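You operate a simulated robot arm through the tools that you are given. There is no shell and no other tool.

You run a simulated two-armed robot. Do the job below in one go: nothing can be reset, and whatever is moved stays where it is left.

## Task
Take the cap off the clear bottle marked "slip water" on the parts bench and lay it down there.
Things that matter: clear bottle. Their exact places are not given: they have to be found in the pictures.

It is judged by the outcome, as a careful person would: the job done as asked, and still so three seconds after it is handed in. It fails if anything else is knocked over, pushed out of place, dropped, spilled or broken. Lids that push on must go on centred and level and be pressed home; caps that screw on are set level and turned clockwise until they are tight.

## Robot
Two 7-joint arms with two-finger parallel grippers on one trunk, on a base that moves. Base frame: it is fixed to the floor where the robot stands at the start and does not move with it; the origin is under the middle of the robot, x ahead of it, y to its left, z up. Lengths are in m, angles in degrees, forces in N, time in s.
The left shoulder is at the start at [0.06, 0.143, 0.964], the right one opposite. With the tool pointing down near the work surface each hand reaches from about 0.16 to 0.66 m from the robot's upright axis, wherever it stands, measured 20 degrees to its own side. Places, roughly: clear bottle [1, -3, 1]. Payload 1.57 kg a hand.
The TCP of each hand is the grasp point between the finger pads, 0.03 m short of the fingertips. In the tool frame z runs along the fingers and y along their closing line. The gripper opens to 0.11 m. The fingers are 0.024 m wide and 0.012 m thick; the gripper's body (0.048 by 0.112 m) begins 0.078 m behind the TCP.
Orientation is told as [roll, pitch, yaw] about the base's x, y, z axes, in that order, counted from this pose: with the fingers straight down and closing along the base's y, the tool's x points along the base's -x, its y along +y and its z along -z.

## Interface
- The arms move only by the tool send_rows. It takes "left_motion", "right_motion" or both (then of equal length, played together; a hand with none holds still); each is a list of rows, each a list of 3 entries, a list of its own where there are three numbers: the finger opening in mm, from 0 to 110, then the shift along the tool's x, y, z in mm, then the turn, a rotation vector about the tool's x, y, z in degrees. In form: [[hand, [x, y, z], [ax, ay, az]], ...]. A call has 1 to 20 rows; each row shifts and turns the commanded pose from where the row before left it, along the tool's axes as they then stand. Rows are played at 5 a second. More than 0.05 m and 8.6 degrees between two rows, or a gripper value outside its range, and nothing of the call is played. A pose out of reach is approached as far as the arm can. The call stops where the force on the tool passes 40 N (or 10 N more than at its start, if that is more) or the arm is blocked; 0.2 s more then pass. The fingers move at their own pace (about 0.045 m/s each) and stop on an object; they squeeze with about 35 N. The grip force told is the motor's: it shows also when the fingers shut on nothing. Time passes only in rows, and 0.2 s behind the last, so rows that do not move let the fingers close. The reply holds the time, the measured pose of the TCP, the force on the tool along the base axes, the opening and the grip force, in the units named above and with some noise, with the torque about the TCP (base axes, N m) and any sound that the robot's microphone picked up.
- Cameras (640 x 400 px; columns grow to the right, rows downward): "scene" is now at [0.0534, 0.0006, 1.5875]; the picture's right is [-0.00, -1.00, 0.00], its down [-0.63, 0.00, -0.78] and it looks along [0.78, -0.00, -0.63] (base axes); focal length 275 px, centre (320, 200). "left" rides on the left gripper at [0.07, -0.016, -0.141] in its tool frame; the picture's right is [0.23, 0.97, 0.00], its down [-0.86, 0.20, -0.48] and it looks along [-0.47, 0.11, 0.88] (tool axes); focal length 222 px, centre (320, 200). "right" rides on the right gripper at [0.07, 0.016, -0.141] in its tool frame; the picture's right is [-0.23, 0.97, 0.00], its down [-0.85, -0.20, -0.48] and it looks along [-0.47, -0.11, 0.88] (tool axes); focal length 222 px, centre (320, 200).
- capture(camera): a new picture of that camera. The clock stands still meanwhile.
- move_column(by): slides the trunk up (or, below 0, down) by that many m; the arms and the scene camera ride with it, the base frame stays. It gives what a move gives, with no picture.
- steer(legs): drives the robot by 1 to 6 legs, each [ahead, left, turn to the left] in m, m and degrees, along the robot's own axes; the way and the turn of a leg run together, so that a leg with both is an arc; at most 1.5 m and 180 degrees a leg. The arms and the cameras ride along, it lands a little off, and it stops where it bumps. It gives what a move gives.
- aim_head(pan, tilt): turns the head with the scene camera to pan (to the left, within 86 degrees either way) and tilt (down, from -29 to 69), counted from straight ahead of the robot. It gives what a move gives.
- locate(camera, pixels): there is no depth. For up to 12 entries [column, row, z] of the newest picture of that camera ("zoom" is the newest enlarged one), the place [x, y] in the base frame at which the ray of that pixel passes the height z, good to about 0.002 m. The clock stands still meanwhile.
- inspect(camera, box): a new picture of the part [left, top, right, bottom] of that camera's present view, enlarged. The clock stands still meanwhile.
- sign_off(): hands the job in; it is judged then, once.

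Unless the task says otherwise, let go and move clear before handing in.

The tools are called after ">>>" by a JSON object that holds its "op" and its "data". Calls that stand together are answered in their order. send_rows: Moves the arms, as the interface text tells. Its arguments: {"type":"object","properties":{"left_motion":{"type":"array","items":{"type":"array"}},"right_motion":{"type":"array","items":{"type":"array"}}},"required":[]} The other tools are called the same way: move_column (by) moves the trunk up or down; steer (legs) drives the base; aim_head (pan, tilt) turns the head that bears the scene camera; capture (camera) takes a picture; locate (camera, pixels) gives the place at which the rays of pixels pass given heights; inspect (camera, box) takes an enlarged picture of a part of a camera's view; sign_off () hands the job in.

At the start:

```text
clock: 0.0
left_tool_pos: [0.5599, 0.1974, 1.1093]
left_tcp_rot: [-0.1, 0.0, 0.1]
left_contact_force: [0.3, 0.4, 0.8]
left_torque: [-0.02, 0.01, 0.01]
left_opening: 0.1103
left_gripper_force: 0.1
right_tool_pos: [0.4924, -0.2318, 1.1099]
right_tcp_rot: [0.0, 0.0, 0.0]
right_contact_force: [0.1, -0.9, 0.1]
right_torque: [0.02, 0.03, 0.02]
right_opening: 0.11
right_gripper_force: 0.1
trunk travel left (down, up): [-0.563, 0.027]
robot x, y, heading: [-0.0013, -0.001, 0.1]
head pan, tilt (commanded): [0.0, 39.1]
```

scene: 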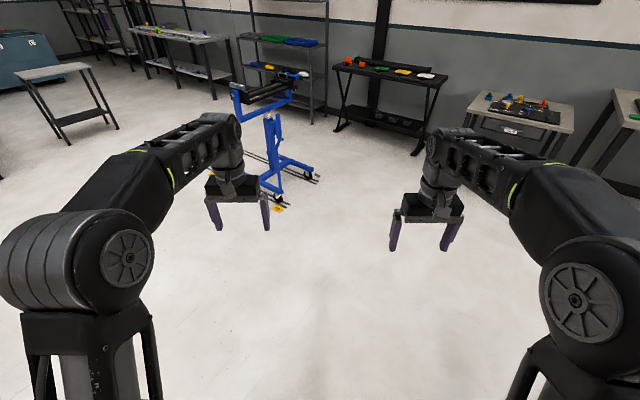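
right: 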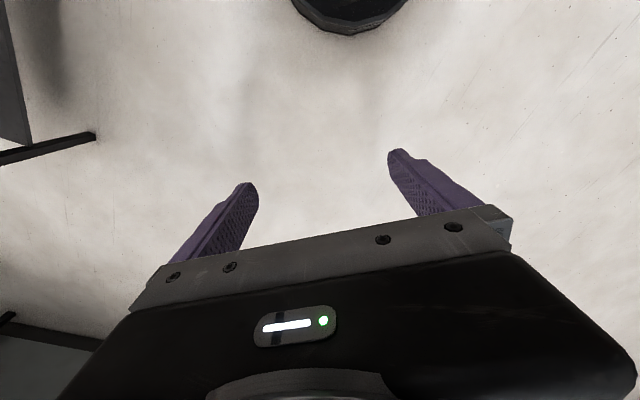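
left: 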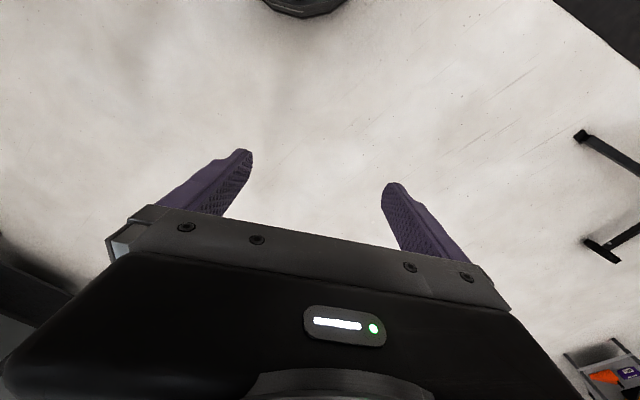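

The start pictures show open floor with benches along the far wall. The bottle is said to be near [1, -3, 1], off to the right, so I'll turn the head that way.

>>> {"op": "aim_head", "data": {"pan": -70, "tilt": 20}}

>>> {"op": "capture", "data": {"camera": "scene"}}

```text
clock: 1.4
left_tool_pos: [0.5596, 0.1958, 1.1099]
left_tcp_rot: [0.0, 0.0, 0.1]
left_contact_force: [-0.7, -0.7, -0.6]
left_torque: [-0.03, -0.02, -0.01]
left_opening: 0.11
left_gripper_force: 0.0
right_tool_pos: [0.4915, -0.2332, 1.1106]
right_tcp_rot: [0.0, 0.0, 0.0]
right_contact_force: [-0.1, 0.9, -0.1]
right_torque: [0.0, -0.01, 0.04]
right_opening: 0.1102
right_gripper_force: 0.0
trunk travel left (down, up): [-0.563, 0.027]
robot x, y, heading: [0.0018, -0.0009, 0.1]
head pan, tilt (commanded): [-70.0, 20.0]
```

```text
taken
```

scene: 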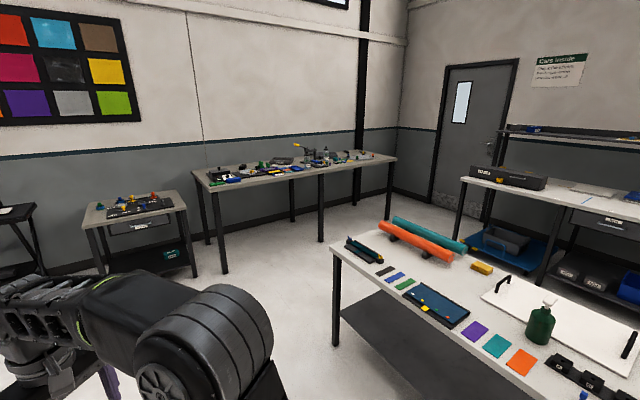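

The long bench at about (300,165) lies along the direction given for the bottle. I'll enlarge that part.

>>> {"op": "inspect", "data": {"camera": "scene", "box": [190, 130, 400, 200]}}

>>> {"op": "locate", "data": {"camera": "scene", "pixels": [[194, 170, 0.9], [397, 157, 0.9], [214, 190, 0.9], [325, 158, 0.9], [225, 272, 0.0], [321, 240, 0.0]]}}

```text
3.05 times, centred on (295, 165) of scene
```

zoom: 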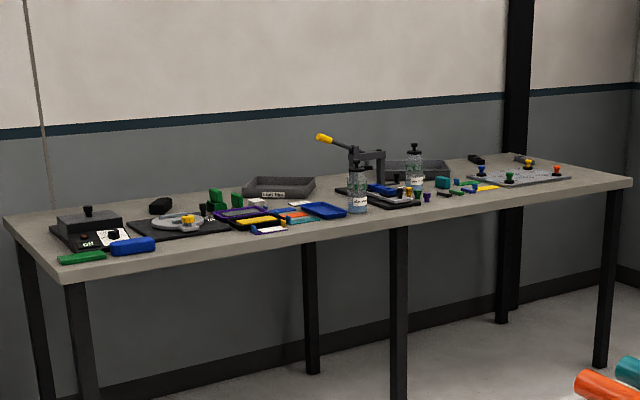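

```text
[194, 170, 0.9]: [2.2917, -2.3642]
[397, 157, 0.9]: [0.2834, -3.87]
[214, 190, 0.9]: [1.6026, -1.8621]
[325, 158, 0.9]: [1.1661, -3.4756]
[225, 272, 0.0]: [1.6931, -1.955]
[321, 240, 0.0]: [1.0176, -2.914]
```

Two clear bottles with labels show at zoom (357,190) and (415,170); I can't read the labels yet. I'll place both bottles and the bench edge before driving.

>>> {"op": "locate", "data": {"camera": "zoom", "pixels": [[357, 212, 0.9], [415, 190, 0.9], [62, 283, 0.9], [632, 188, 0.9], [3, 217, 0.9], [398, 226, 0.9], [85, 400, 0.5], [600, 365, 0.0], [32, 380, 0.0], [528, 153, 0.9]]}}

>>> {"op": "locate", "data": {"camera": "scene", "pixels": [[330, 245, 0.9], [470, 182, 0.9], [196, 205, 0.7], [180, 192, 0.7], [88, 215, 0.7], [338, 345, 0.0]]}}

>>> {"op": "inspect", "data": {"camera": "scene", "box": [285, 135, 345, 175]}}

```text
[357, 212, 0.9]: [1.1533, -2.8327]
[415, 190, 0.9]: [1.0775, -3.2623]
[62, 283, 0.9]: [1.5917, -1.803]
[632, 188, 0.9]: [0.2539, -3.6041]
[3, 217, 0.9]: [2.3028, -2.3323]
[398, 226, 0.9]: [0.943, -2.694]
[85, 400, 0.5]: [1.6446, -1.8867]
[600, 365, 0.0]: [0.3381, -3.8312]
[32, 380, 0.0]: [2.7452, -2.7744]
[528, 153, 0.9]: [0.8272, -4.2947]
```

```text
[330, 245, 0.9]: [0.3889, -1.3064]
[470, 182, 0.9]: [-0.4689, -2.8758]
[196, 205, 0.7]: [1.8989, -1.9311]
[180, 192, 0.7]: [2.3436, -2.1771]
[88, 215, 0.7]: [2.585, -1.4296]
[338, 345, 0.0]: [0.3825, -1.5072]
```

```text
10.00 times, centred on (315, 155) of scene
```

zoom: 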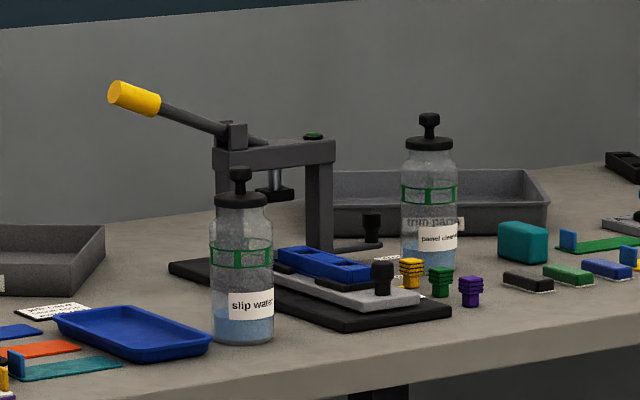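

The front bottle reads "slip water" (zoom (245,300)), and the rear one reads "panel cleaner". Before driving I need the floor layout and the white table's footprint, so I'll look around lower.

>>> {"op": "locate", "data": {"camera": "scene", "pixels": [[330, 245, 0.85], [383, 219, 0.85], [520, 262, 0.85], [640, 328, 0.85], [500, 385, 0.85], [338, 345, 0.0], [455, 238, 0.0], [80, 214, 0.75], [186, 208, 0.75]]}}

>>> {"op": "aim_head", "data": {"pan": -80, "tilt": 45}}

>>> {"op": "capture", "data": {"camera": "scene"}}

```text
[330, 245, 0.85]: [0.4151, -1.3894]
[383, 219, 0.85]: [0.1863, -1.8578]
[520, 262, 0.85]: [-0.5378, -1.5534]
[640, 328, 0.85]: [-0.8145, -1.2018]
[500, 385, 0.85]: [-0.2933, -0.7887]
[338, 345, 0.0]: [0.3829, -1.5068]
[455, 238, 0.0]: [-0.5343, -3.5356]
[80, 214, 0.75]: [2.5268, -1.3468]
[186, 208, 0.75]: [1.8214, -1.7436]
```

```text
clock: 2.3
left_tool_pos: [0.5596, 0.1961, 1.1102]
left_tcp_rot: [0.1, 0.0, 0.1]
left_contact_force: [0.3, -0.9, -0.4]
left_torque: [-0.02, -0.01, 0.0]
left_opening: 0.11
left_gripper_force: 0.1
right_tool_pos: [0.4912, -0.2334, 1.1099]
right_tcp_rot: [0.0, 0.0, 0.0]
right_contact_force: [0.1, -1.1, 0.1]
right_torque: [0.06, 0.02, 0.01]
right_opening: 0.1096
right_gripper_force: 0.1
trunk travel left (down, up): [-0.563, 0.027]
robot x, y, heading: [0.0011, -0.0011, 0.1]
head pan, tilt (commanded): [-80.0, 45.0]
```

```text
taken
```

scene: 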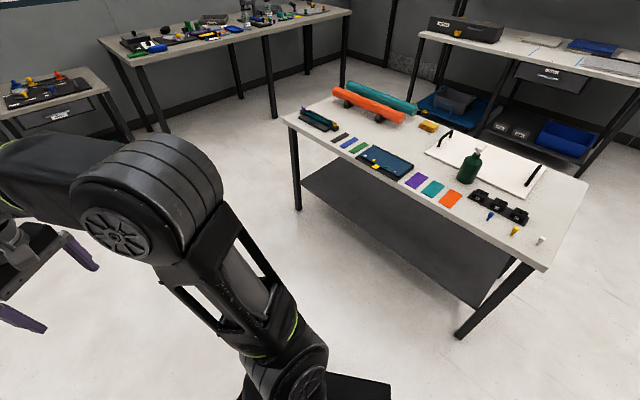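

The white work table stands between me and part of the way; its near legs meet the floor at (297,208) and (460,336). I'll get its outline and the bench leg positions.

>>> {"op": "locate", "data": {"camera": "scene", "pixels": [[297, 209, 0.0], [460, 337, 0.0], [284, 119, 0.85], [545, 270, 0.85], [590, 182, 0.85], [152, 130, 0.0], [273, 117, 0.0], [308, 73, 0.0], [238, 96, 0.0], [135, 65, 0.9], [352, 12, 0.9], [438, 112, 0.0]]}}

>>> {"op": "inspect", "data": {"camera": "scene", "box": [100, 0, 420, 200]}}

```text
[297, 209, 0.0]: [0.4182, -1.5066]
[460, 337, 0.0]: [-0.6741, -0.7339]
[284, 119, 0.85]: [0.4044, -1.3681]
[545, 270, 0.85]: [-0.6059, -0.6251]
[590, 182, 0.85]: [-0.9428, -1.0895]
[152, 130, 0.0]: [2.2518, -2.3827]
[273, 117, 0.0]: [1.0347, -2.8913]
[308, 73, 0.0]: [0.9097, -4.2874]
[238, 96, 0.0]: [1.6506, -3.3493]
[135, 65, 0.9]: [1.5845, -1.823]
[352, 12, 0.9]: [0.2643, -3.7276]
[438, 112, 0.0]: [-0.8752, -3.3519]
```

```text
2.00 times, centred on (260, 100) of scene
```

zoom: 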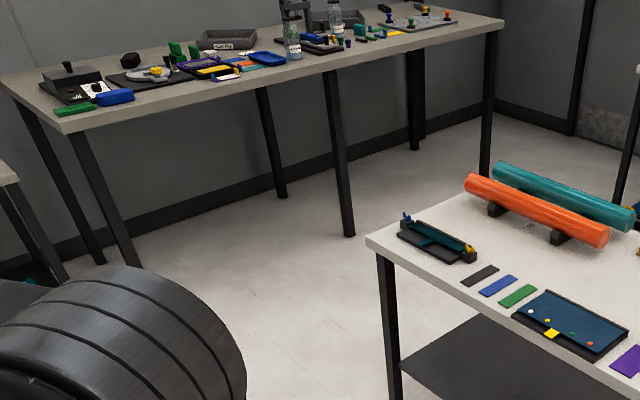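

Working in bench axes: the bench front edge runs at heading about -36.6° and the bottle stands about 0.27 m behind it. The white table leaves a corridor of about 1.2 m. I'll turn to face the bench, then drive part of the way and look again.

>>> {"op": "steer", "data": {"legs": [[0, 0, -36.7], [1.5, 0, 0]]}}

>>> {"op": "aim_head", "data": {"pan": -50, "tilt": 35}}

>>> {"op": "capture", "data": {"camera": "scene"}}

```text
clock: 11.6
left_tool_pos: [1.812, -1.0566, 1.1097]
left_tcp_rot: [0.0, -0.1, -35.0]
left_contact_force: [0.5, 0.1, 0.0]
left_torque: [0.01, 0.04, 0.0]
left_opening: 0.1097
left_gripper_force: 0.0
right_tool_pos: [1.5089, -1.3679, 1.1106]
right_tcp_rot: [0.0, -0.1, -35.2]
right_contact_force: [0.0, -0.6, -0.3]
right_torque: [0.01, -0.04, 0.01]
right_opening: 0.1101
right_gripper_force: 0.1
trunk travel left (down, up): [-0.563, 0.027]
robot x, y, heading: [1.2397, -0.897, -35.1]
head pan, tilt (commanded): [-80.0, 45.0]
```

```text
clock: 12.5
left_tool_pos: [1.8116, -1.0563, 1.1094]
left_tcp_rot: [0.1, 0.0, -35.2]
left_contact_force: [-0.2, -0.3, 0.1]
left_torque: [-0.03, -0.03, 0.0]
left_opening: 0.1101
left_gripper_force: 0.0
right_tool_pos: [1.5094, -1.3682, 1.1099]
right_tcp_rot: [0.0, 0.0, -35.2]
right_contact_force: [-0.5, 0.1, -0.5]
right_torque: [0.0, 0.01, 0.02]
right_opening: 0.11
right_gripper_force: 0.0
trunk travel left (down, up): [-0.563, 0.027]
robot x, y, heading: [1.2413, -0.8968, -35.0]
head pan, tilt (commanded): [-50.0, 35.0]
```

```text
taken
```

scene: 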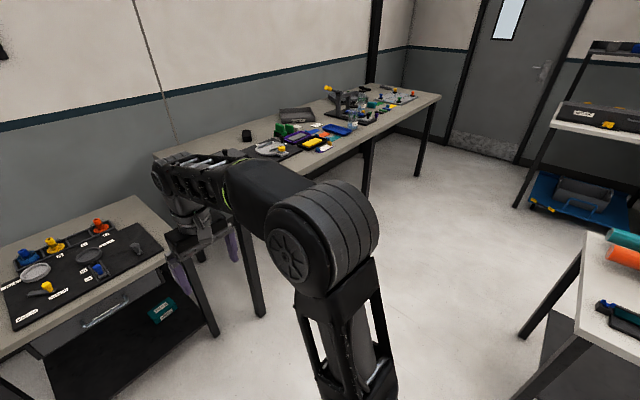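

I'm now at (1.24,-0.90), heading -35°, and the corridor on the right is open. I'll look straight down to see how far the base sticks out, then strafe.

>>> {"op": "aim_head", "data": {"pan": 0, "tilt": 69}}

>>> {"op": "capture", "data": {"camera": "scene"}}

```text
clock: 13.7
left_tool_pos: [1.8121, -1.0562, 1.1096]
left_tcp_rot: [0.0, 0.0, -35.1]
left_contact_force: [-0.1, -0.2, -0.2]
left_torque: [-0.03, -0.02, 0.0]
left_opening: 0.1101
left_gripper_force: 0.1
right_tool_pos: [1.5081, -1.3677, 1.1094]
right_tcp_rot: [0.1, -0.1, -35.2]
right_contact_force: [0.0, -0.2, -0.2]
right_torque: [0.0, -0.02, 0.02]
right_opening: 0.1096
right_gripper_force: 0.1
trunk travel left (down, up): [-0.563, 0.027]
robot x, y, heading: [1.2426, -0.8959, -35.5]
head pan, tilt (commanded): [0.0, 68.8]
```

```text
taken
```

scene: 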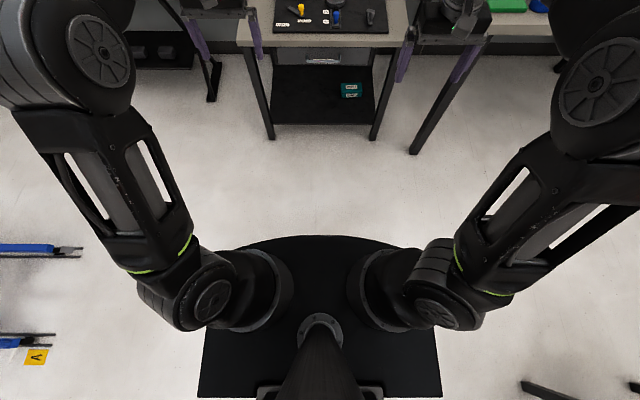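

The dark base plate shows with its front rim at (320,237) and sides at (205,330) and (440,330). I'll convert these to places, along with the table legs ahead.

>>> {"op": "locate", "data": {"camera": "scene", "pixels": [[320, 237, 0.3], [320, 237, 0.6], [320, 237, 0.85], [205, 330, 0.3], [440, 330, 0.3], [415, 152, 0.0], [272, 138, 0.0], [375, 138, 0.0], [240, 45, 0.75], [405, 45, 0.75]]}}

```text
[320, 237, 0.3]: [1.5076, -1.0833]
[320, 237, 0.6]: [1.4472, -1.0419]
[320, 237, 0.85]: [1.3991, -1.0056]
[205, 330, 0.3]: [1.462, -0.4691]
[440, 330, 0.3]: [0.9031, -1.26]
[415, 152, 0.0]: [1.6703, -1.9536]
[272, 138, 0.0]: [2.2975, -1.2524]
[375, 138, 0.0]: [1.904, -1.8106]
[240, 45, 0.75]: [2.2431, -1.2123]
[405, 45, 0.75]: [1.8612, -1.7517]
```

Small table's front is about 0.8 m ahead and the bench top is probably nearer 0.86 m high (its legs stand at about u=2.5). I'll go ahead a little and strafe right to face the bottle, staying short of the bench edge.

>>> {"op": "steer", "data": {"legs": [[0.2, 0, -1.4], [0, -0.8, 0], [0, -0.8, 0]]}}

>>> {"op": "aim_head", "data": {"pan": 0, "tilt": 35}}

>>> {"op": "capture", "data": {"camera": "scene"}}

```text
clock: 23.1
left_tool_pos: [1.0358, -2.4702, 1.1091]
left_tcp_rot: [0.1, -0.1, -36.0]
left_contact_force: [1.0, -1.2, 0.1]
left_torque: [-0.02, -0.01, 0.0]
left_opening: 0.1099
left_gripper_force: 0.0
right_tool_pos: [0.7273, -2.7784, 1.1101]
right_tcp_rot: [0.0, 0.0, -36.1]
right_contact_force: [-0.3, -0.3, -0.1]
right_torque: [-0.02, 0.02, -0.02]
right_opening: 0.1102
right_gripper_force: 0.1
trunk travel left (down, up): [-0.563, 0.027]
robot x, y, heading: [0.4675, -2.3005, -35.7]
head pan, tilt (commanded): [0.0, 68.8]
```

```text
clock: 24.1
left_tool_pos: [1.0348, -2.4707, 1.1103]
left_tcp_rot: [0.1, 0.0, -36.1]
left_contact_force: [-0.1, -0.3, -0.6]
left_torque: [0.02, -0.01, -0.01]
left_opening: 0.1102
left_gripper_force: 0.0
right_tool_pos: [0.7279, -2.7779, 1.1092]
right_tcp_rot: [0.0, -0.1, -36.0]
right_contact_force: [0.5, -0.4, -0.3]
right_torque: [-0.02, 0.0, -0.01]
right_opening: 0.11
right_gripper_force: 0.0
trunk travel left (down, up): [-0.563, 0.027]
robot x, y, heading: [0.4714, -2.2979, -36.4]
head pan, tilt (commanded): [0.0, 35.0]
```

```text
taken
```

scene: 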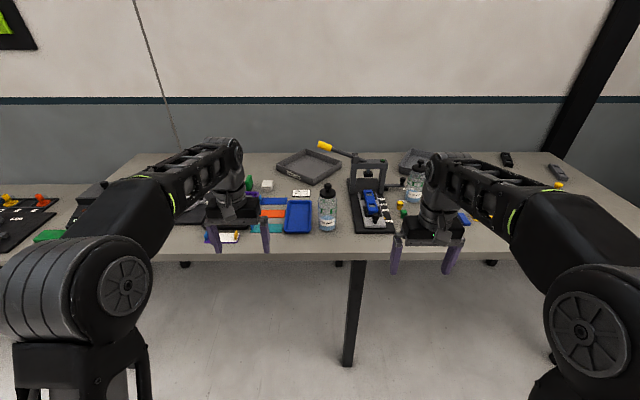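

The bottle is straight ahead at (328,210), between the blue tray at (298,215) and the press at (372,205). I'll enlarge it and take its position.

>>> {"op": "inspect", "data": {"camera": "scene", "box": [260, 130, 420, 240]}}

>>> {"op": "locate", "data": {"camera": "scene", "pixels": [[328, 231, 0.86], [352, 262, 0.86], [349, 366, 0.0], [182, 254, 0.86], [300, 234, 0.86], [328, 183, 1.06]]}}

```text
3.64 times, centred on (340, 185) of scene
```

zoom: 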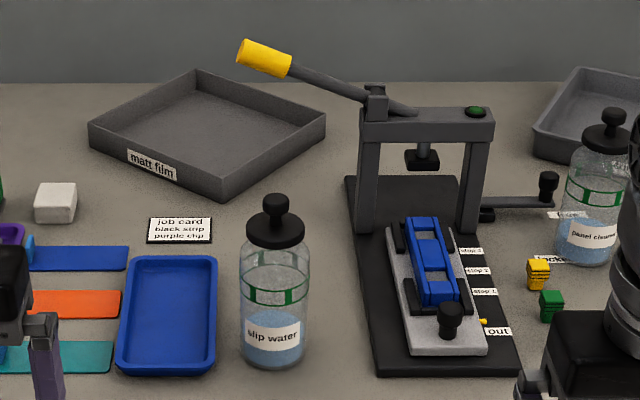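

```text
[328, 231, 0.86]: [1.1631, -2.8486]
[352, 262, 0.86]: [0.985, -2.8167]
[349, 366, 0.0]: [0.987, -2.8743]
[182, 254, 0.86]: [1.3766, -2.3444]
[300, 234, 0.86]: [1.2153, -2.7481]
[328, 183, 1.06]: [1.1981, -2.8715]
```

Bottle base is about 0.87 m ahead and 0.03 m right of me; it is roughly 68 mm wide and 190 mm tall, with a cap disc about 57 mm wide under a small knob. The cap may be screwed on, so I'll have the left hand hold the bottle body from the left. I'll test that wrist orientation here in free space, starting with a 90° yaw.

>>> {"op": "send_rows", "data": {"left_motion": [[110, [0, 0, 0], [0, 0, -8.2]], [110, [0, 0, 0], [0, 0, -8.2]], [110, [0, 0, 0], [0, 0, -8.2]], [110, [0, 0, 0], [0, 0, -8.2]], [110, [0, 0, 0], [0, 0, -8.2]], [110, [0, 0, 0], [0, 0, -8.2]], [110, [0, 0, 0], [0, 0, -8.2]], [110, [0, 0, 0], [0, 0, -8.2]], [110, [0, 0, 0], [0, 0, -8.2]], [110, [0, 0, 0], [0, 0, -8.2]], [110, [0, 0, 0], [0, 0, -8.0]]]}}

>>> {"op": "capture", "data": {"camera": "scene"}}

```text
clock: 26.4
left_tool_pos: [1.0347, -2.4705, 1.11]
left_tcp_rot: [0.0, -0.1, 54.1]
left_contact_force: [0.6, 0.5, -0.4]
left_torque: [-0.03, -0.03, 0.01]
left_opening: 0.11
left_gripper_force: 0.0
right_tool_pos: [0.7288, -2.7767, 1.1096]
right_tcp_rot: [0.1, 0.0, -36.1]
right_contact_force: [0.1, 0.9, 0.2]
right_torque: [-0.01, 0.0, -0.02]
right_opening: 0.1101
right_gripper_force: 0.0
trunk travel left (down, up): [-0.563, 0.027]
robot x, y, heading: [0.469, -2.3008, -36.1]
head pan, tilt (commanded): [0.0, 35.0]
```

```text
taken
```

scene: 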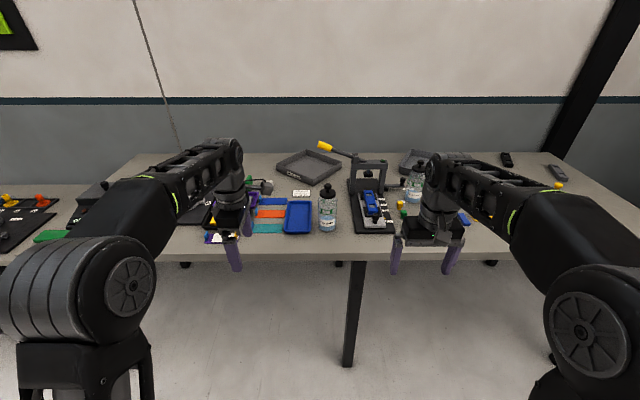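

The left hand took the 90° yaw cleanly (yaw now 54.1). Next I'll tip it 60° about its closing line so the fingers point right and slightly down.

>>> {"op": "send_rows", "data": {"left_motion": [[110, [0, 0, 0], [0, 7.5, 0]], [110, [0, 0, 0], [0, 7.5, 0]], [110, [0, 0, 0], [0, 7.5, 0]], [110, [0, 0, 0], [0, 7.5, 0]], [110, [0, 0, 0], [0, 7.5, 0]], [110, [0, 0, 0], [0, 7.5, 0]], [110, [0, 0, 0], [0, 7.5, 0]], [110, [0, 0, 0], [0, 7.5, 0]]]}}

>>> {"op": "capture", "data": {"camera": "scene"}}

>>> {"op": "capture", "data": {"camera": "left"}}

```text
clock: 28.2
left_tool_pos: [1.0357, -2.471, 1.1095]
left_tcp_rot: [-0.1, 60.2, 54.0]
left_contact_force: [0.6, 0.7, -0.4]
left_torque: [0.02, 0.01, 0.02]
left_opening: 0.11
left_gripper_force: 0.2
right_tool_pos: [0.7277, -2.7764, 1.1097]
right_tcp_rot: [-0.1, 0.0, -36.1]
right_contact_force: [-0.3, -0.4, 0.3]
right_torque: [-0.01, 0.05, 0.0]
right_opening: 0.1102
right_gripper_force: 0.1
trunk travel left (down, up): [-0.563, 0.027]
robot x, y, heading: [0.4682, -2.3007, -36.2]
head pan, tilt (commanded): [0.0, 35.0]
```

```text
taken
```

scene: 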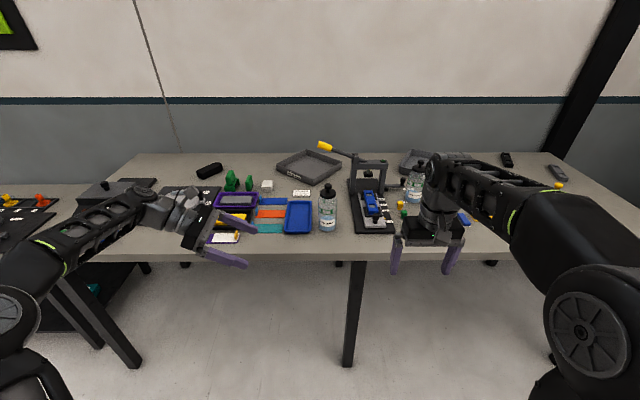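

```text
taken
```

left: 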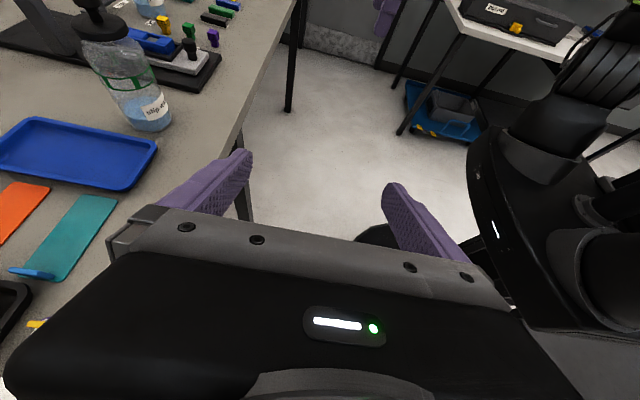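

The left hand is now tipped 60° as planned, with the bottle visible in its camera at (130,80). I'll check how low the left forearm hangs before driving closer to the bench.

>>> {"op": "aim_head", "data": {"pan": 45, "tilt": 45}}

>>> {"op": "capture", "data": {"camera": "scene"}}

```text
clock: 29.4
left_tool_pos: [1.0348, -2.472, 1.1099]
left_tcp_rot: [-0.1, 59.9, 53.9]
left_contact_force: [-0.1, -0.5, -1.7]
left_torque: [0.01, 0.0, -0.03]
left_opening: 0.1101
left_gripper_force: 0.0
right_tool_pos: [0.7272, -2.7779, 1.1107]
right_tcp_rot: [0.0, 0.0, -36.0]
right_contact_force: [-0.2, -0.4, -0.2]
right_torque: [0.01, 0.01, 0.0]
right_opening: 0.1101
right_gripper_force: 0.0
trunk travel left (down, up): [-0.563, 0.027]
robot x, y, heading: [0.4667, -2.2993, -36.1]
head pan, tilt (commanded): [45.0, 45.0]
```

```text
taken
```

scene: 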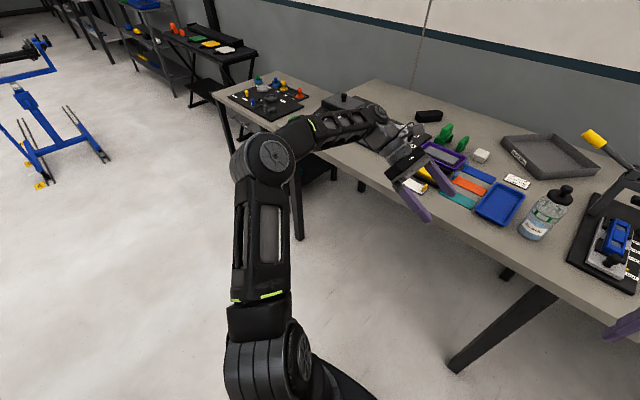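

The left arm rides high with the elbow out to the left, clear of the bench items. After 0.35 m ahead the hands pass either side of the bottle with about 0.1 m to spare, and the centre leg stays ahead of the base, so I'll drive that.

>>> {"op": "steer", "data": {"legs": [[0.35, 0, 0]]}}

>>> {"op": "aim_head", "data": {"pan": 0, "tilt": 50}}

>>> {"op": "capture", "data": {"camera": "scene"}}

>>> {"op": "capture", "data": {"camera": "left"}}

>>> {"op": "capture", "data": {"camera": "right"}}

```text
clock: 31.6
left_tool_pos: [1.3206, -2.6768, 1.1083]
left_tcp_rot: [0.1, 60.0, 54.2]
left_contact_force: [-0.1, -0.2, -0.4]
left_torque: [0.01, -0.03, -0.03]
left_opening: 0.1101
left_gripper_force: 0.1
right_tool_pos: [1.0151, -2.9835, 1.11]
right_tcp_rot: [0.0, 0.0, -35.9]
right_contact_force: [-0.5, 0.8, -1.0]
right_torque: [0.0, 0.01, 0.01]
right_opening: 0.1099
right_gripper_force: 0.1
trunk travel left (down, up): [-0.563, 0.027]
robot x, y, heading: [0.7502, -2.5083, -35.8]
head pan, tilt (commanded): [45.0, 45.0]
```

```text
clock: 32.8
left_tool_pos: [1.3212, -2.6767, 1.1111]
left_tcp_rot: [0.0, 60.0, 54.1]
left_contact_force: [-0.1, 0.2, 0.5]
left_torque: [0.01, -0.01, 0.01]
left_opening: 0.11
left_gripper_force: 0.0
right_tool_pos: [1.0137, -2.9829, 1.1099]
right_tcp_rot: [0.0, 0.0, -35.9]
right_contact_force: [-0.5, -0.5, 0.0]
right_torque: [0.03, 0.02, 0.01]
right_opening: 0.1099
right_gripper_force: 0.1
trunk travel left (down, up): [-0.563, 0.027]
robot x, y, heading: [0.7561, -2.5056, -36.0]
head pan, tilt (commanded): [0.0, 50.0]
```

```text
taken
```

scene: 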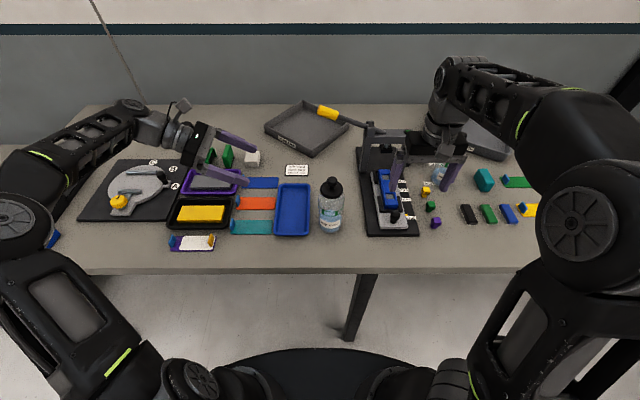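

```text
taken
```

left: 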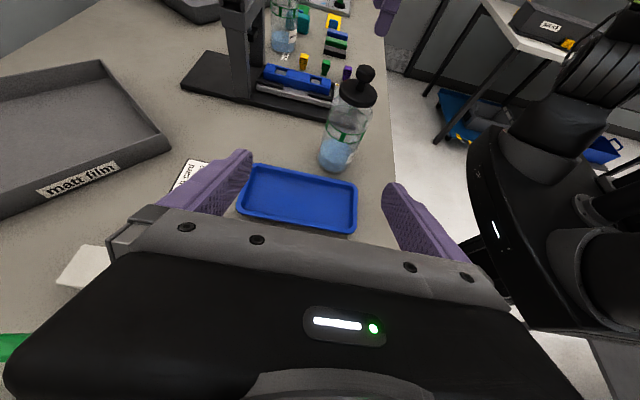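

```text
taken
```

right: 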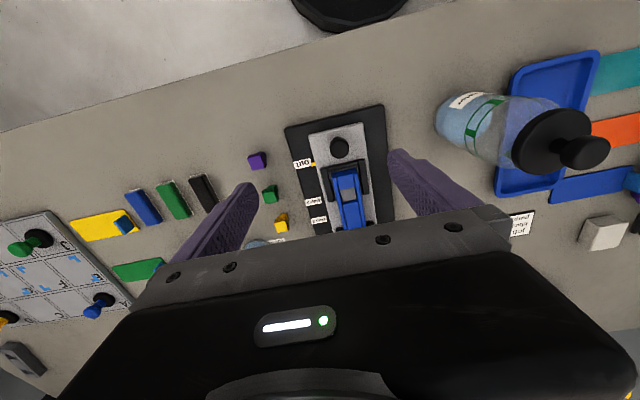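

The bottle shows at scene (331,205), left camera (350,125) and right camera (520,135), with both hands clear. I'll enlarge it and cross the rays from the three cameras to fix its axis and heights.

>>> {"op": "inspect", "data": {"camera": "scene", "box": [270, 160, 400, 250]}}

>>> {"op": "locate", "data": {"camera": "left", "pixels": [[366, 73, 1.08], [366, 73, 1.06], [357, 88, 1.05], [357, 88, 1.03], [337, 165, 0.9], [337, 165, 0.88]]}}

>>> {"op": "locate", "data": {"camera": "right", "pixels": [[590, 153, 1.08], [590, 153, 1.06], [551, 141, 1.05], [551, 141, 1.03], [455, 115, 0.9], [455, 115, 0.88]]}}

```text
4.44 times, centred on (335, 205) of scene
```

zoom: 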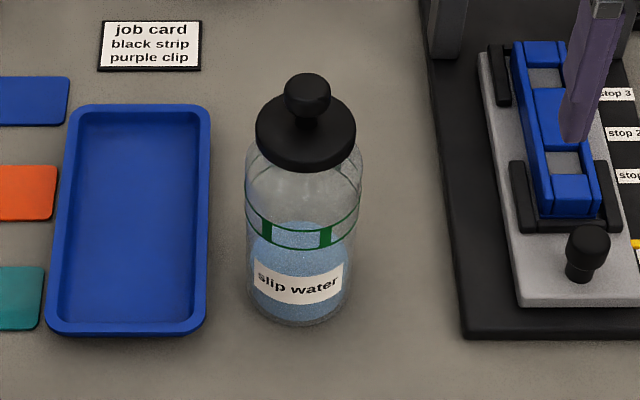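

```text
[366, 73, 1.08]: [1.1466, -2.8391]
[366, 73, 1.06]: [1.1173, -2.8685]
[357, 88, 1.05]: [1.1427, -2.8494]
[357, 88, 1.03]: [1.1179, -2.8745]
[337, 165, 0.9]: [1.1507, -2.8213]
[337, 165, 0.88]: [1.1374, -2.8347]
```

```text
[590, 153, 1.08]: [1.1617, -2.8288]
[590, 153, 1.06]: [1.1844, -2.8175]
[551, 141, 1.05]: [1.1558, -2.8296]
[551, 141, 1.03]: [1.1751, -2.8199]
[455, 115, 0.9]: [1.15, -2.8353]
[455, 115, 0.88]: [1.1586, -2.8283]
```

The knob is a bulb on a thin stem above the disc. I'll add the scene camera's rays for the knob, the disc top and the bottle base.

>>> {"op": "locate", "data": {"camera": "zoom", "pixels": [[307, 92, 1.08], [307, 92, 1.06], [306, 120, 1.05], [306, 120, 1.03], [300, 325, 0.9], [300, 325, 0.88], [256, 125, 1.045], [356, 125, 1.045], [246, 200, 0.98], [361, 200, 0.98]]}}

```text
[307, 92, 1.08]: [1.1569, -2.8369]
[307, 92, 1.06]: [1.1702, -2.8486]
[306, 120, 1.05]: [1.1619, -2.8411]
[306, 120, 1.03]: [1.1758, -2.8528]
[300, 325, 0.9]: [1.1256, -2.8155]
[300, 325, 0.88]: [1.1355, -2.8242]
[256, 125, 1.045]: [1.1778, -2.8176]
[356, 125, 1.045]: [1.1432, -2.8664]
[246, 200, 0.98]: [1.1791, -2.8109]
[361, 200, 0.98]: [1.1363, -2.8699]
```

All three views agree on a bottle axis near (1.154,-2.834), bench top z≈0.90, disc about 1.04–1.06 and knob top about 1.095. I'll back the left hand 43 mm to line up with the bottle, then lower it to grip height while still 0.22 m to the bottle's left.

>>> {"op": "send_rows", "data": {"left_motion": [[110, [0, 21.6, 0], [0, 0, 0]], [110, [0, 21.6, 0], [0, 0, 0]], [110, [-17.3, 0, 10], [0, 0, 0]], [110, [-17.3, 0, 10], [0, 0, 0]], [110, [-17.3, 0, 10], [0, 0, 0]], [110, [-17.3, 0, 10], [0, 0, 0]], [110, [-17.3, 0, 10], [0, 0, 0]]]}}

>>> {"op": "capture", "data": {"camera": "scene"}}

>>> {"op": "capture", "data": {"camera": "left"}}

```text
clock: 34.4
left_tool_pos: [1.2855, -2.6527, 1.0101]
left_tcp_rot: [0.0, 60.0, 54.1]
left_contact_force: [-1.0, 1.5, -0.3]
left_torque: [0.01, 0.0, 0.01]
left_opening: 0.1099
left_gripper_force: 0.0
right_tool_pos: [1.0151, -2.9832, 1.1087]
right_tcp_rot: [0.1, 0.1, -35.9]
right_contact_force: [0.8, -0.5, -0.4]
right_torque: [0.0, -0.03, -0.01]
right_opening: 0.1099
right_gripper_force: 0.0
trunk travel left (down, up): [-0.563, 0.027]
robot x, y, heading: [0.7543, -2.507, -35.9]
head pan, tilt (commanded): [0.0, 50.0]
```

```text
taken
```

scene: 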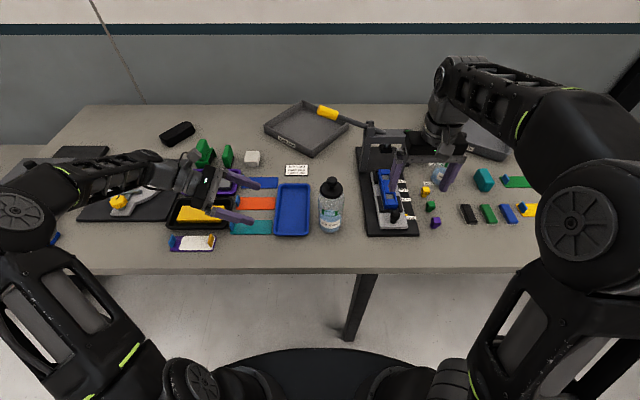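

```text
taken
```

left: 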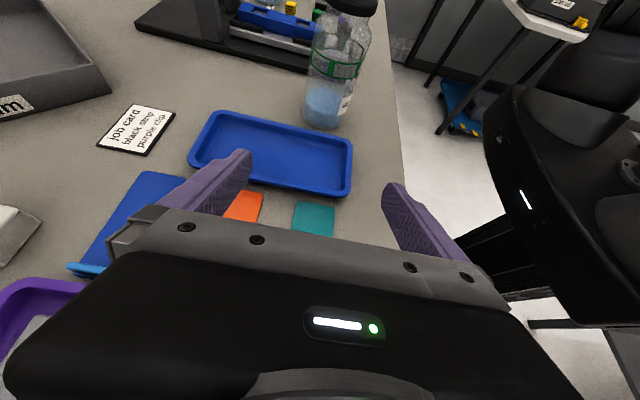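

The left hand is lined up (0.22 m left of the bottle, no offset fore-aft) and the elbow is high. I'll move 90 mm toward the bottle, away from the green blocks, and then lower the remaining 65 mm over the blue tray.

>>> {"op": "send_rows", "data": {"left_motion": [[110, [9, 0, 15.6], [0, 0, 0]], [110, [9, 0, 15.6], [0, 0, 0]], [110, [9, 0, 15.6], [0, 0, 0]], [110, [9, 0, 15.6], [0, 0, 0]], [110, [9, 0, 15.6], [0, 0, 0]], [110, [-14.1, 0, 8.1], [0, 0, 0]], [110, [-14.1, 0, 8.1], [0, 0, 0]], [110, [-14.1, 0, 8.1], [0, 0, 0]], [110, [-14.1, 0, 8.1], [0, 0, 0]]]}}

>>> {"op": "capture", "data": {"camera": "scene"}}

>>> {"op": "capture", "data": {"camera": "left"}}

```text
clock: 36.4
left_tool_pos: [1.2334, -2.7239, 0.9443]
left_tcp_rot: [0.0, 60.0, 54.2]
left_contact_force: [0.6, 0.1, -1.1]
left_torque: [-0.02, -0.03, -0.01]
left_opening: 0.1096
left_gripper_force: 0.0
right_tool_pos: [1.0145, -2.9831, 1.1091]
right_tcp_rot: [0.0, 0.0, -35.9]
right_contact_force: [0.0, 0.6, 0.6]
right_torque: [-0.04, -0.04, -0.01]
right_opening: 0.1102
right_gripper_force: 0.1
trunk travel left (down, up): [-0.563, 0.027]
robot x, y, heading: [0.7496, -2.5067, -35.8]
head pan, tilt (commanded): [0.0, 50.0]
```

```text
taken
```

scene: 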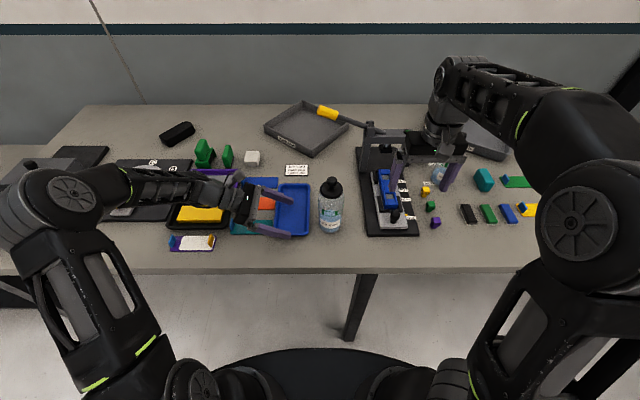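

```text
taken
```

left: 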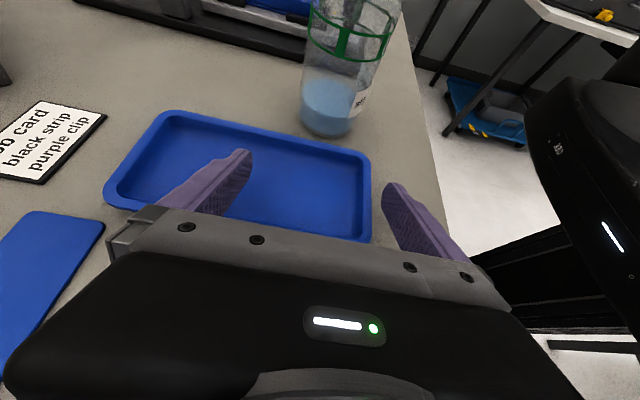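

The bottle base shows in the left camera spanning about columns 301–356 near row 115. I'll check its axis against the left hand's line before closing in.

>>> {"op": "inspect", "data": {"camera": "left", "box": [260, 0, 420, 160]}}

>>> {"op": "inspect", "data": {"camera": "scene", "box": [260, 160, 390, 250]}}

```text
2.50 times, centred on (340, 80) of left
```

zoom: 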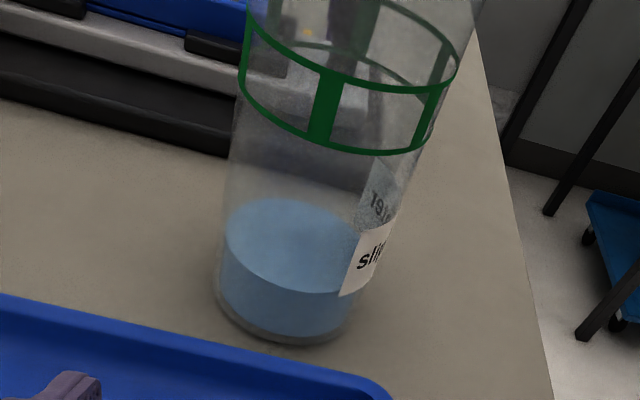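

```text
4.44 times, centred on (325, 205) of scene
```

zoom: 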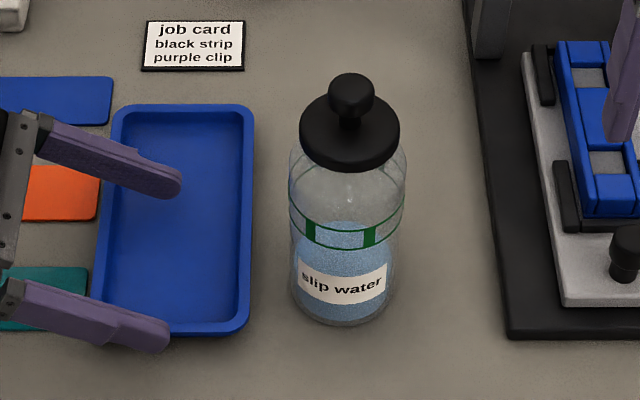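

>>> {"op": "locate", "data": {"camera": "left", "pixels": [[299, 116, 0.905], [354, 126, 0.905], [328, 138, 0.9], [240, 155, 0.93], [393, 187, 0.93]]}}

>>> {"op": "locate", "data": {"camera": "zoom", "pixels": [[292, 300, 0.905], [396, 300, 0.905], [345, 326, 0.9], [300, 127, 1.05], [400, 127, 1.05], [350, 100, 1.08]]}}

```text
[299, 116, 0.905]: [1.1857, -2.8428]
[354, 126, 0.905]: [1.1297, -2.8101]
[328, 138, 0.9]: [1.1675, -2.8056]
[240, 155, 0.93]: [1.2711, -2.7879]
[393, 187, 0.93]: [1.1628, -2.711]
```

```text
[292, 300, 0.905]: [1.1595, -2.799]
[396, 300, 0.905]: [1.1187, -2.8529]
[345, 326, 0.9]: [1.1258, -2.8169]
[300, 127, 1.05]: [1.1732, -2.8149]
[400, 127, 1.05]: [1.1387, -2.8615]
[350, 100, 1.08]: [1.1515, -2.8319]
```

All rays put the axis at about (1.153,-2.833), so the left hand is within 1–2 mm of line. I'll slide in 100 mm of the 135 mm and look before the rest.

>>> {"op": "send_rows", "data": {"left_motion": [[110, [7.1, 0, 12.4], [0, 0, 0]], [110, [7.1, 0, 12.4], [0, 0, 0]], [110, [7.1, 0, 12.4], [0, 0, 0]], [110, [7.1, 0, 12.4], [0, 0, 0]], [110, [7.1, 0, 12.4], [0, 0, 0]], [110, [7.1, 0, 12.4], [0, 0, 0]], [110, [7.1, 0, 12.4], [0, 0, 0]]]}}

>>> {"op": "inspect", "data": {"camera": "scene", "box": [240, 150, 400, 250]}}

>>> {"op": "capture", "data": {"camera": "left"}}

```text
clock: 37.5
left_tool_pos: [1.2089, -2.7667, 0.9444]
left_tcp_rot: [-1.0, 59.2, 54.7]
left_contact_force: [4.9, 18.2, 9.0]
left_torque: [-0.13, -0.64, 0.66]
left_opening: 0.1041
left_gripper_force: 0.1
right_tool_pos: [1.0159, -2.9826, 1.11]
right_tcp_rot: [0.0, 0.1, -35.7]
right_contact_force: [0.6, -1.0, 0.1]
right_torque: [0.05, -0.01, 0.02]
right_opening: 0.1102
right_gripper_force: 0.0
trunk travel left (down, up): [-0.563, 0.027]
robot x, y, heading: [0.7513, -2.5076, -35.8]
head pan, tilt (commanded): [0.0, 50.0]
stopped in row 5 (left hand): the force on the tool passed its limit at 48 N (the readings are from after the stop); the commanded pose is now the measured one
```

```text
4.00 times, centred on (320, 200) of scene
```

zoom: 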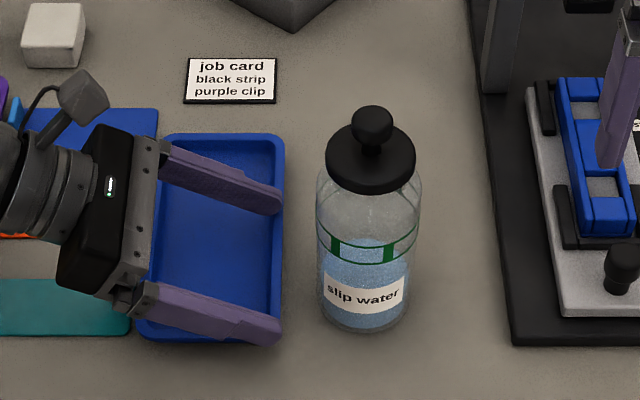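

```text
taken
```

left: 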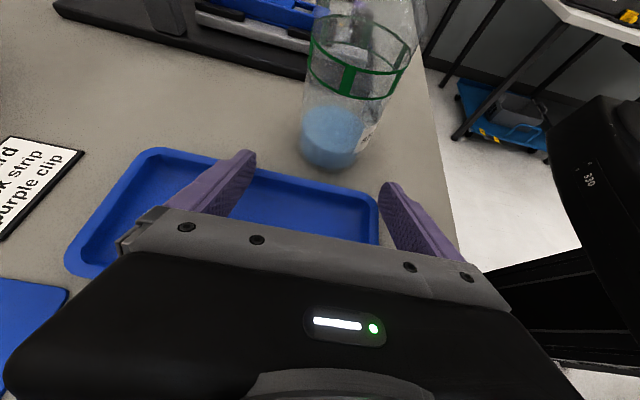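

The left hand stopped at 48 N: the fingertips met the inside of the blue tray's right rim (zoom (275,330)), which is higher than I had judged. I'll ease straight back off it, then lift clear and check whether the tray shifted.

>>> {"op": "send_rows", "data": {"left_motion": [[110, [-1.5, 0, -2.6], [0, 0, 0]], [110, [-1.5, 0, -2.6], [0, 0, 0]], [110, [-1.5, 0, -2.6], [0, 0, 0]], [110, [-1.5, 0, -2.6], [0, 0, 0]], [110, [-1.5, 0, -2.6], [0, 0, 0]]]}}

>>> {"op": "inspect", "data": {"camera": "scene", "box": [260, 160, 390, 250]}}

```text
clock: 38.7
left_tool_pos: [1.214, -2.7567, 0.9439]
left_tcp_rot: [-0.6, 59.4, 54.7]
left_contact_force: [0.2, 0.8, -0.1]
left_torque: [0.05, 0.02, 0.01]
left_opening: 0.1098
left_gripper_force: 0.1
right_tool_pos: [1.0165, -2.9832, 1.1105]
right_tcp_rot: [-0.1, 0.1, -35.7]
right_contact_force: [-0.1, -0.4, -0.9]
right_torque: [-0.03, -0.02, -0.01]
right_opening: 0.1099
right_gripper_force: 0.0
trunk travel left (down, up): [-0.563, 0.027]
robot x, y, heading: [0.751, -2.5071, -35.4]
head pan, tilt (commanded): [0.0, 50.0]
```

```text
4.44 times, centred on (325, 205) of scene
```

zoom: 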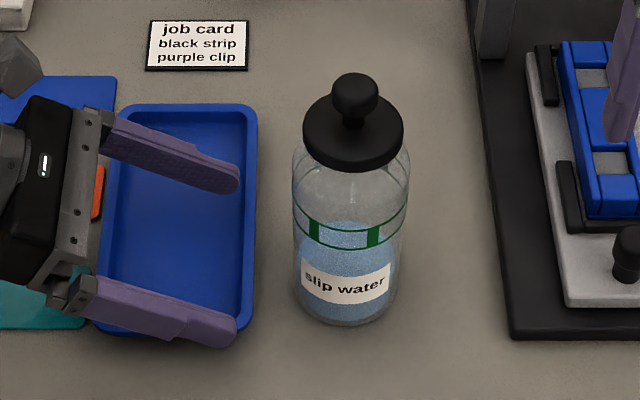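

Compared with the earlier same crop, everything shifted equally by about 4 px because the base turned slightly; the tray moved with the rest, so it is undisturbed. Force is back to zero, so I'll lift 25 mm to clear the tray rim and re-measure from the left camera.

>>> {"op": "send_rows", "data": {"left_motion": [[110, [4.3, 0, -2.5], [0, 0, 0]], [110, [8.7, 0, -5], [0, 0, 0]], [110, [8.7, 0, -5], [0, 0, 0]]]}}

>>> {"op": "capture", "data": {"camera": "left"}}

>>> {"op": "inspect", "data": {"camera": "left", "box": [220, 0, 440, 220]}}

>>> {"op": "capture", "data": {"camera": "scene"}}

```text
clock: 39.5
left_tool_pos: [1.2135, -2.7563, 0.9683]
left_tcp_rot: [-0.6, 59.4, 54.6]
left_contact_force: [-0.4, 0.5, -0.1]
left_torque: [0.01, 0.03, 0.01]
left_opening: 0.1099
left_gripper_force: 0.0
right_tool_pos: [1.0157, -2.9831, 1.1101]
right_tcp_rot: [0.0, 0.0, -35.6]
right_contact_force: [-0.1, 0.8, 0.2]
right_torque: [0.01, 0.0, 0.01]
right_opening: 0.11
right_gripper_force: 0.0
trunk travel left (down, up): [-0.563, 0.027]
robot x, y, heading: [0.7527, -2.507, -35.6]
head pan, tilt (commanded): [0.0, 50.0]
```

```text
taken
```

left: 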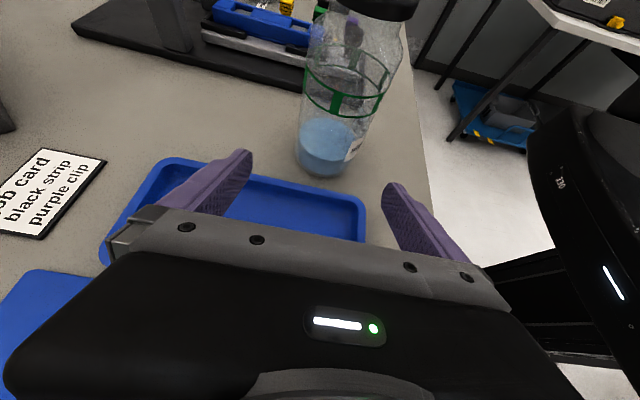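

```text
1.82 times, centred on (330, 110) of left
```

zoom: 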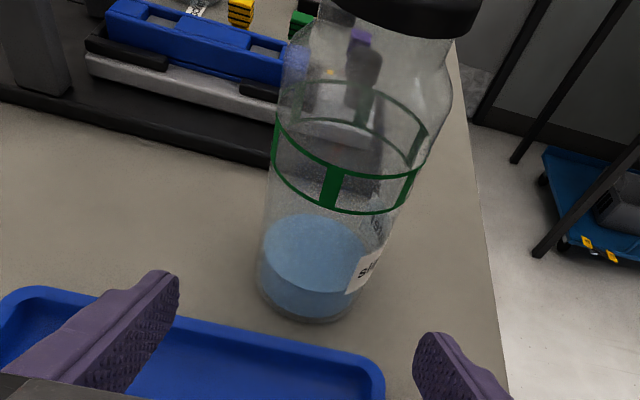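

```text
taken
```

scene: 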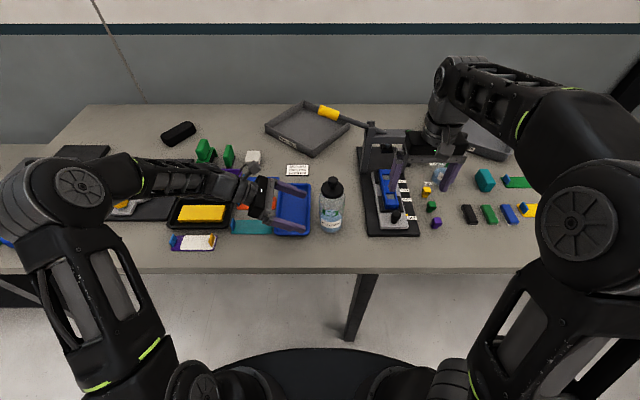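

The silhouette of the bottle spans zoom (266,200) to (405,205) around mid height. I'll turn these to base coordinates to find the fore-aft offset.

>>> {"op": "locate", "data": {"camera": "zoom", "pixels": [[255, 280, 0.905], [362, 300, 0.905], [305, 321, 0.9], [270, 170, 0.968], [412, 190, 0.968], [272, 150, 0.975], [425, 165, 0.975]]}}

```text
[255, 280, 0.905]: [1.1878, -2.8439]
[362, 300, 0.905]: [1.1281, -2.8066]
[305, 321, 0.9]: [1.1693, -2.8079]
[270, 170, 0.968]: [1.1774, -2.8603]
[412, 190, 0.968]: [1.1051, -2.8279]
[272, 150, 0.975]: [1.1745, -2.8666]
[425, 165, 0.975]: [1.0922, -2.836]
```

The axis works out to about (1.152,-2.832), so the hand needs 5.5 mm back along its closing line and then 97 mm sideways. I'll send the shift and most of the advance at this higher level.

>>> {"op": "send_rows", "data": {"left_motion": [[110, [0, 5.5, 0], [0, 0, 0]], [110, [6.1, 0, 10.3], [0, 0, 0]], [110, [6.1, 0, 10.3], [0, 0, 0]], [110, [6.1, 0, 10.3], [0, 0, 0]], [110, [6.1, 0, 10.3], [0, 0, 0]], [110, [6.1, 0, 10.3], [0, 0, 0]]]}}

>>> {"op": "inspect", "data": {"camera": "scene", "box": [240, 150, 400, 250]}}

>>> {"op": "capture", "data": {"camera": "left"}}

```text
clock: 40.9
left_tool_pos: [1.1745, -2.8024, 0.9693]
left_tcp_rot: [-0.6, 59.3, 54.7]
left_contact_force: [-0.3, -0.3, 0.0]
left_torque: [0.0, -0.01, -0.01]
left_opening: 0.1098
left_gripper_force: 0.0
right_tool_pos: [1.0163, -2.9828, 1.109]
right_tcp_rot: [0.0, 0.0, -35.7]
right_contact_force: [0.3, 1.1, 0.2]
right_torque: [-0.02, -0.04, 0.0]
right_opening: 0.11
right_gripper_force: 0.0
trunk travel left (down, up): [-0.563, 0.027]
robot x, y, heading: [0.7574, -2.5059, -35.7]
head pan, tilt (commanded): [0.0, 50.0]
```

```text
4.00 times, centred on (320, 200) of scene
```

zoom: 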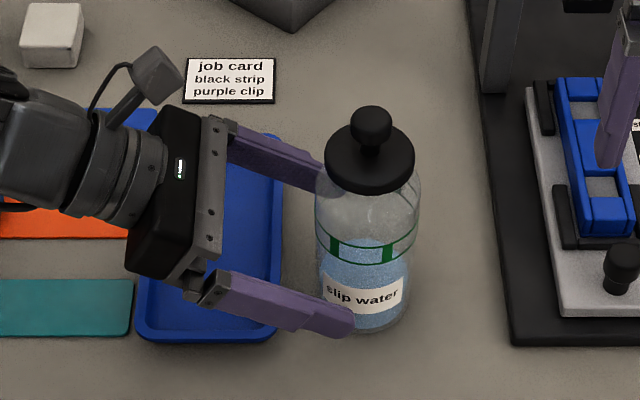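

```text
taken
```

left: 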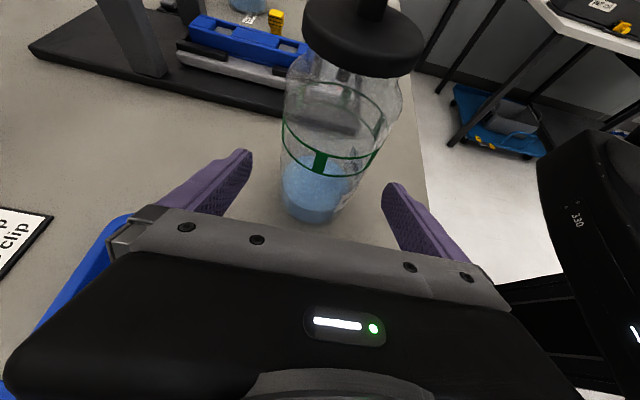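

The bottle (base centre about (315,205) in the left camera) now sits midway between the fingers at columns 245 and 390, with no force. I'll advance the last 37 mm.

>>> {"op": "send_rows", "data": {"left_motion": [[110, [4.7, 0.3, 8], [0, 0, 0]], [110, [4.7, 0.3, 8], [0, 0, 0]], [110, [4.7, 0.3, 8], [0, 0, 0]], [110, [4.7, 0.3, 8], [0, 0, 0]]]}}

>>> {"op": "inspect", "data": {"camera": "scene", "box": [240, 150, 400, 250]}}

>>> {"op": "capture", "data": {"camera": "left"}}

```text
clock: 41.9
left_tool_pos: [1.1534, -2.8331, 0.9691]
left_tcp_rot: [-0.6, 59.4, 54.7]
left_contact_force: [-0.1, 0.2, 0.0]
left_torque: [0.02, -0.01, 0.02]
left_opening: 0.1097
left_gripper_force: 0.0
right_tool_pos: [1.0151, -2.9829, 1.1094]
right_tcp_rot: [0.0, 0.0, -35.6]
right_contact_force: [0.5, 0.2, 0.5]
right_torque: [-0.01, 0.03, -0.02]
right_opening: 0.1098
right_gripper_force: 0.0
trunk travel left (down, up): [-0.563, 0.027]
robot x, y, heading: [0.7509, -2.5083, -35.9]
head pan, tilt (commanded): [0.0, 50.0]
```

```text
4.00 times, centred on (320, 200) of scene
```

zoom: 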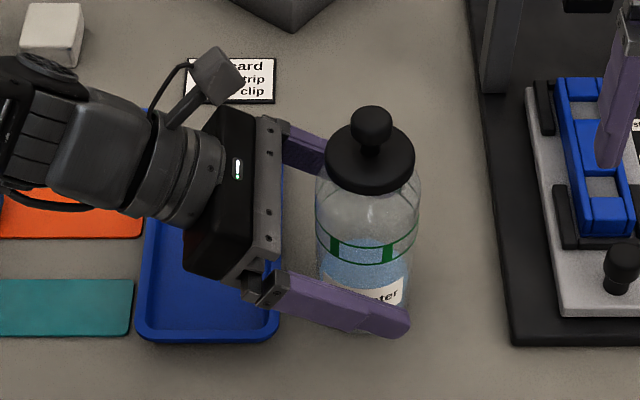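

```text
taken
```

left: 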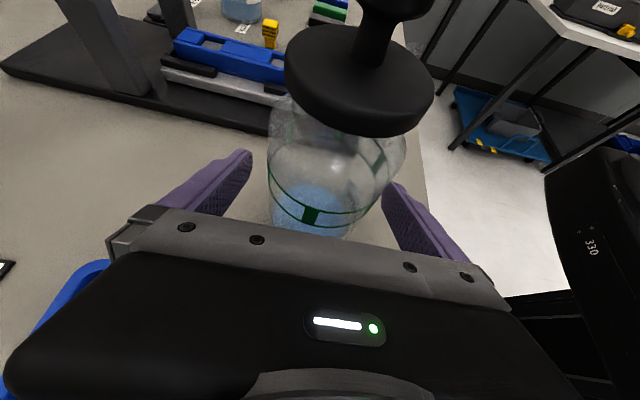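

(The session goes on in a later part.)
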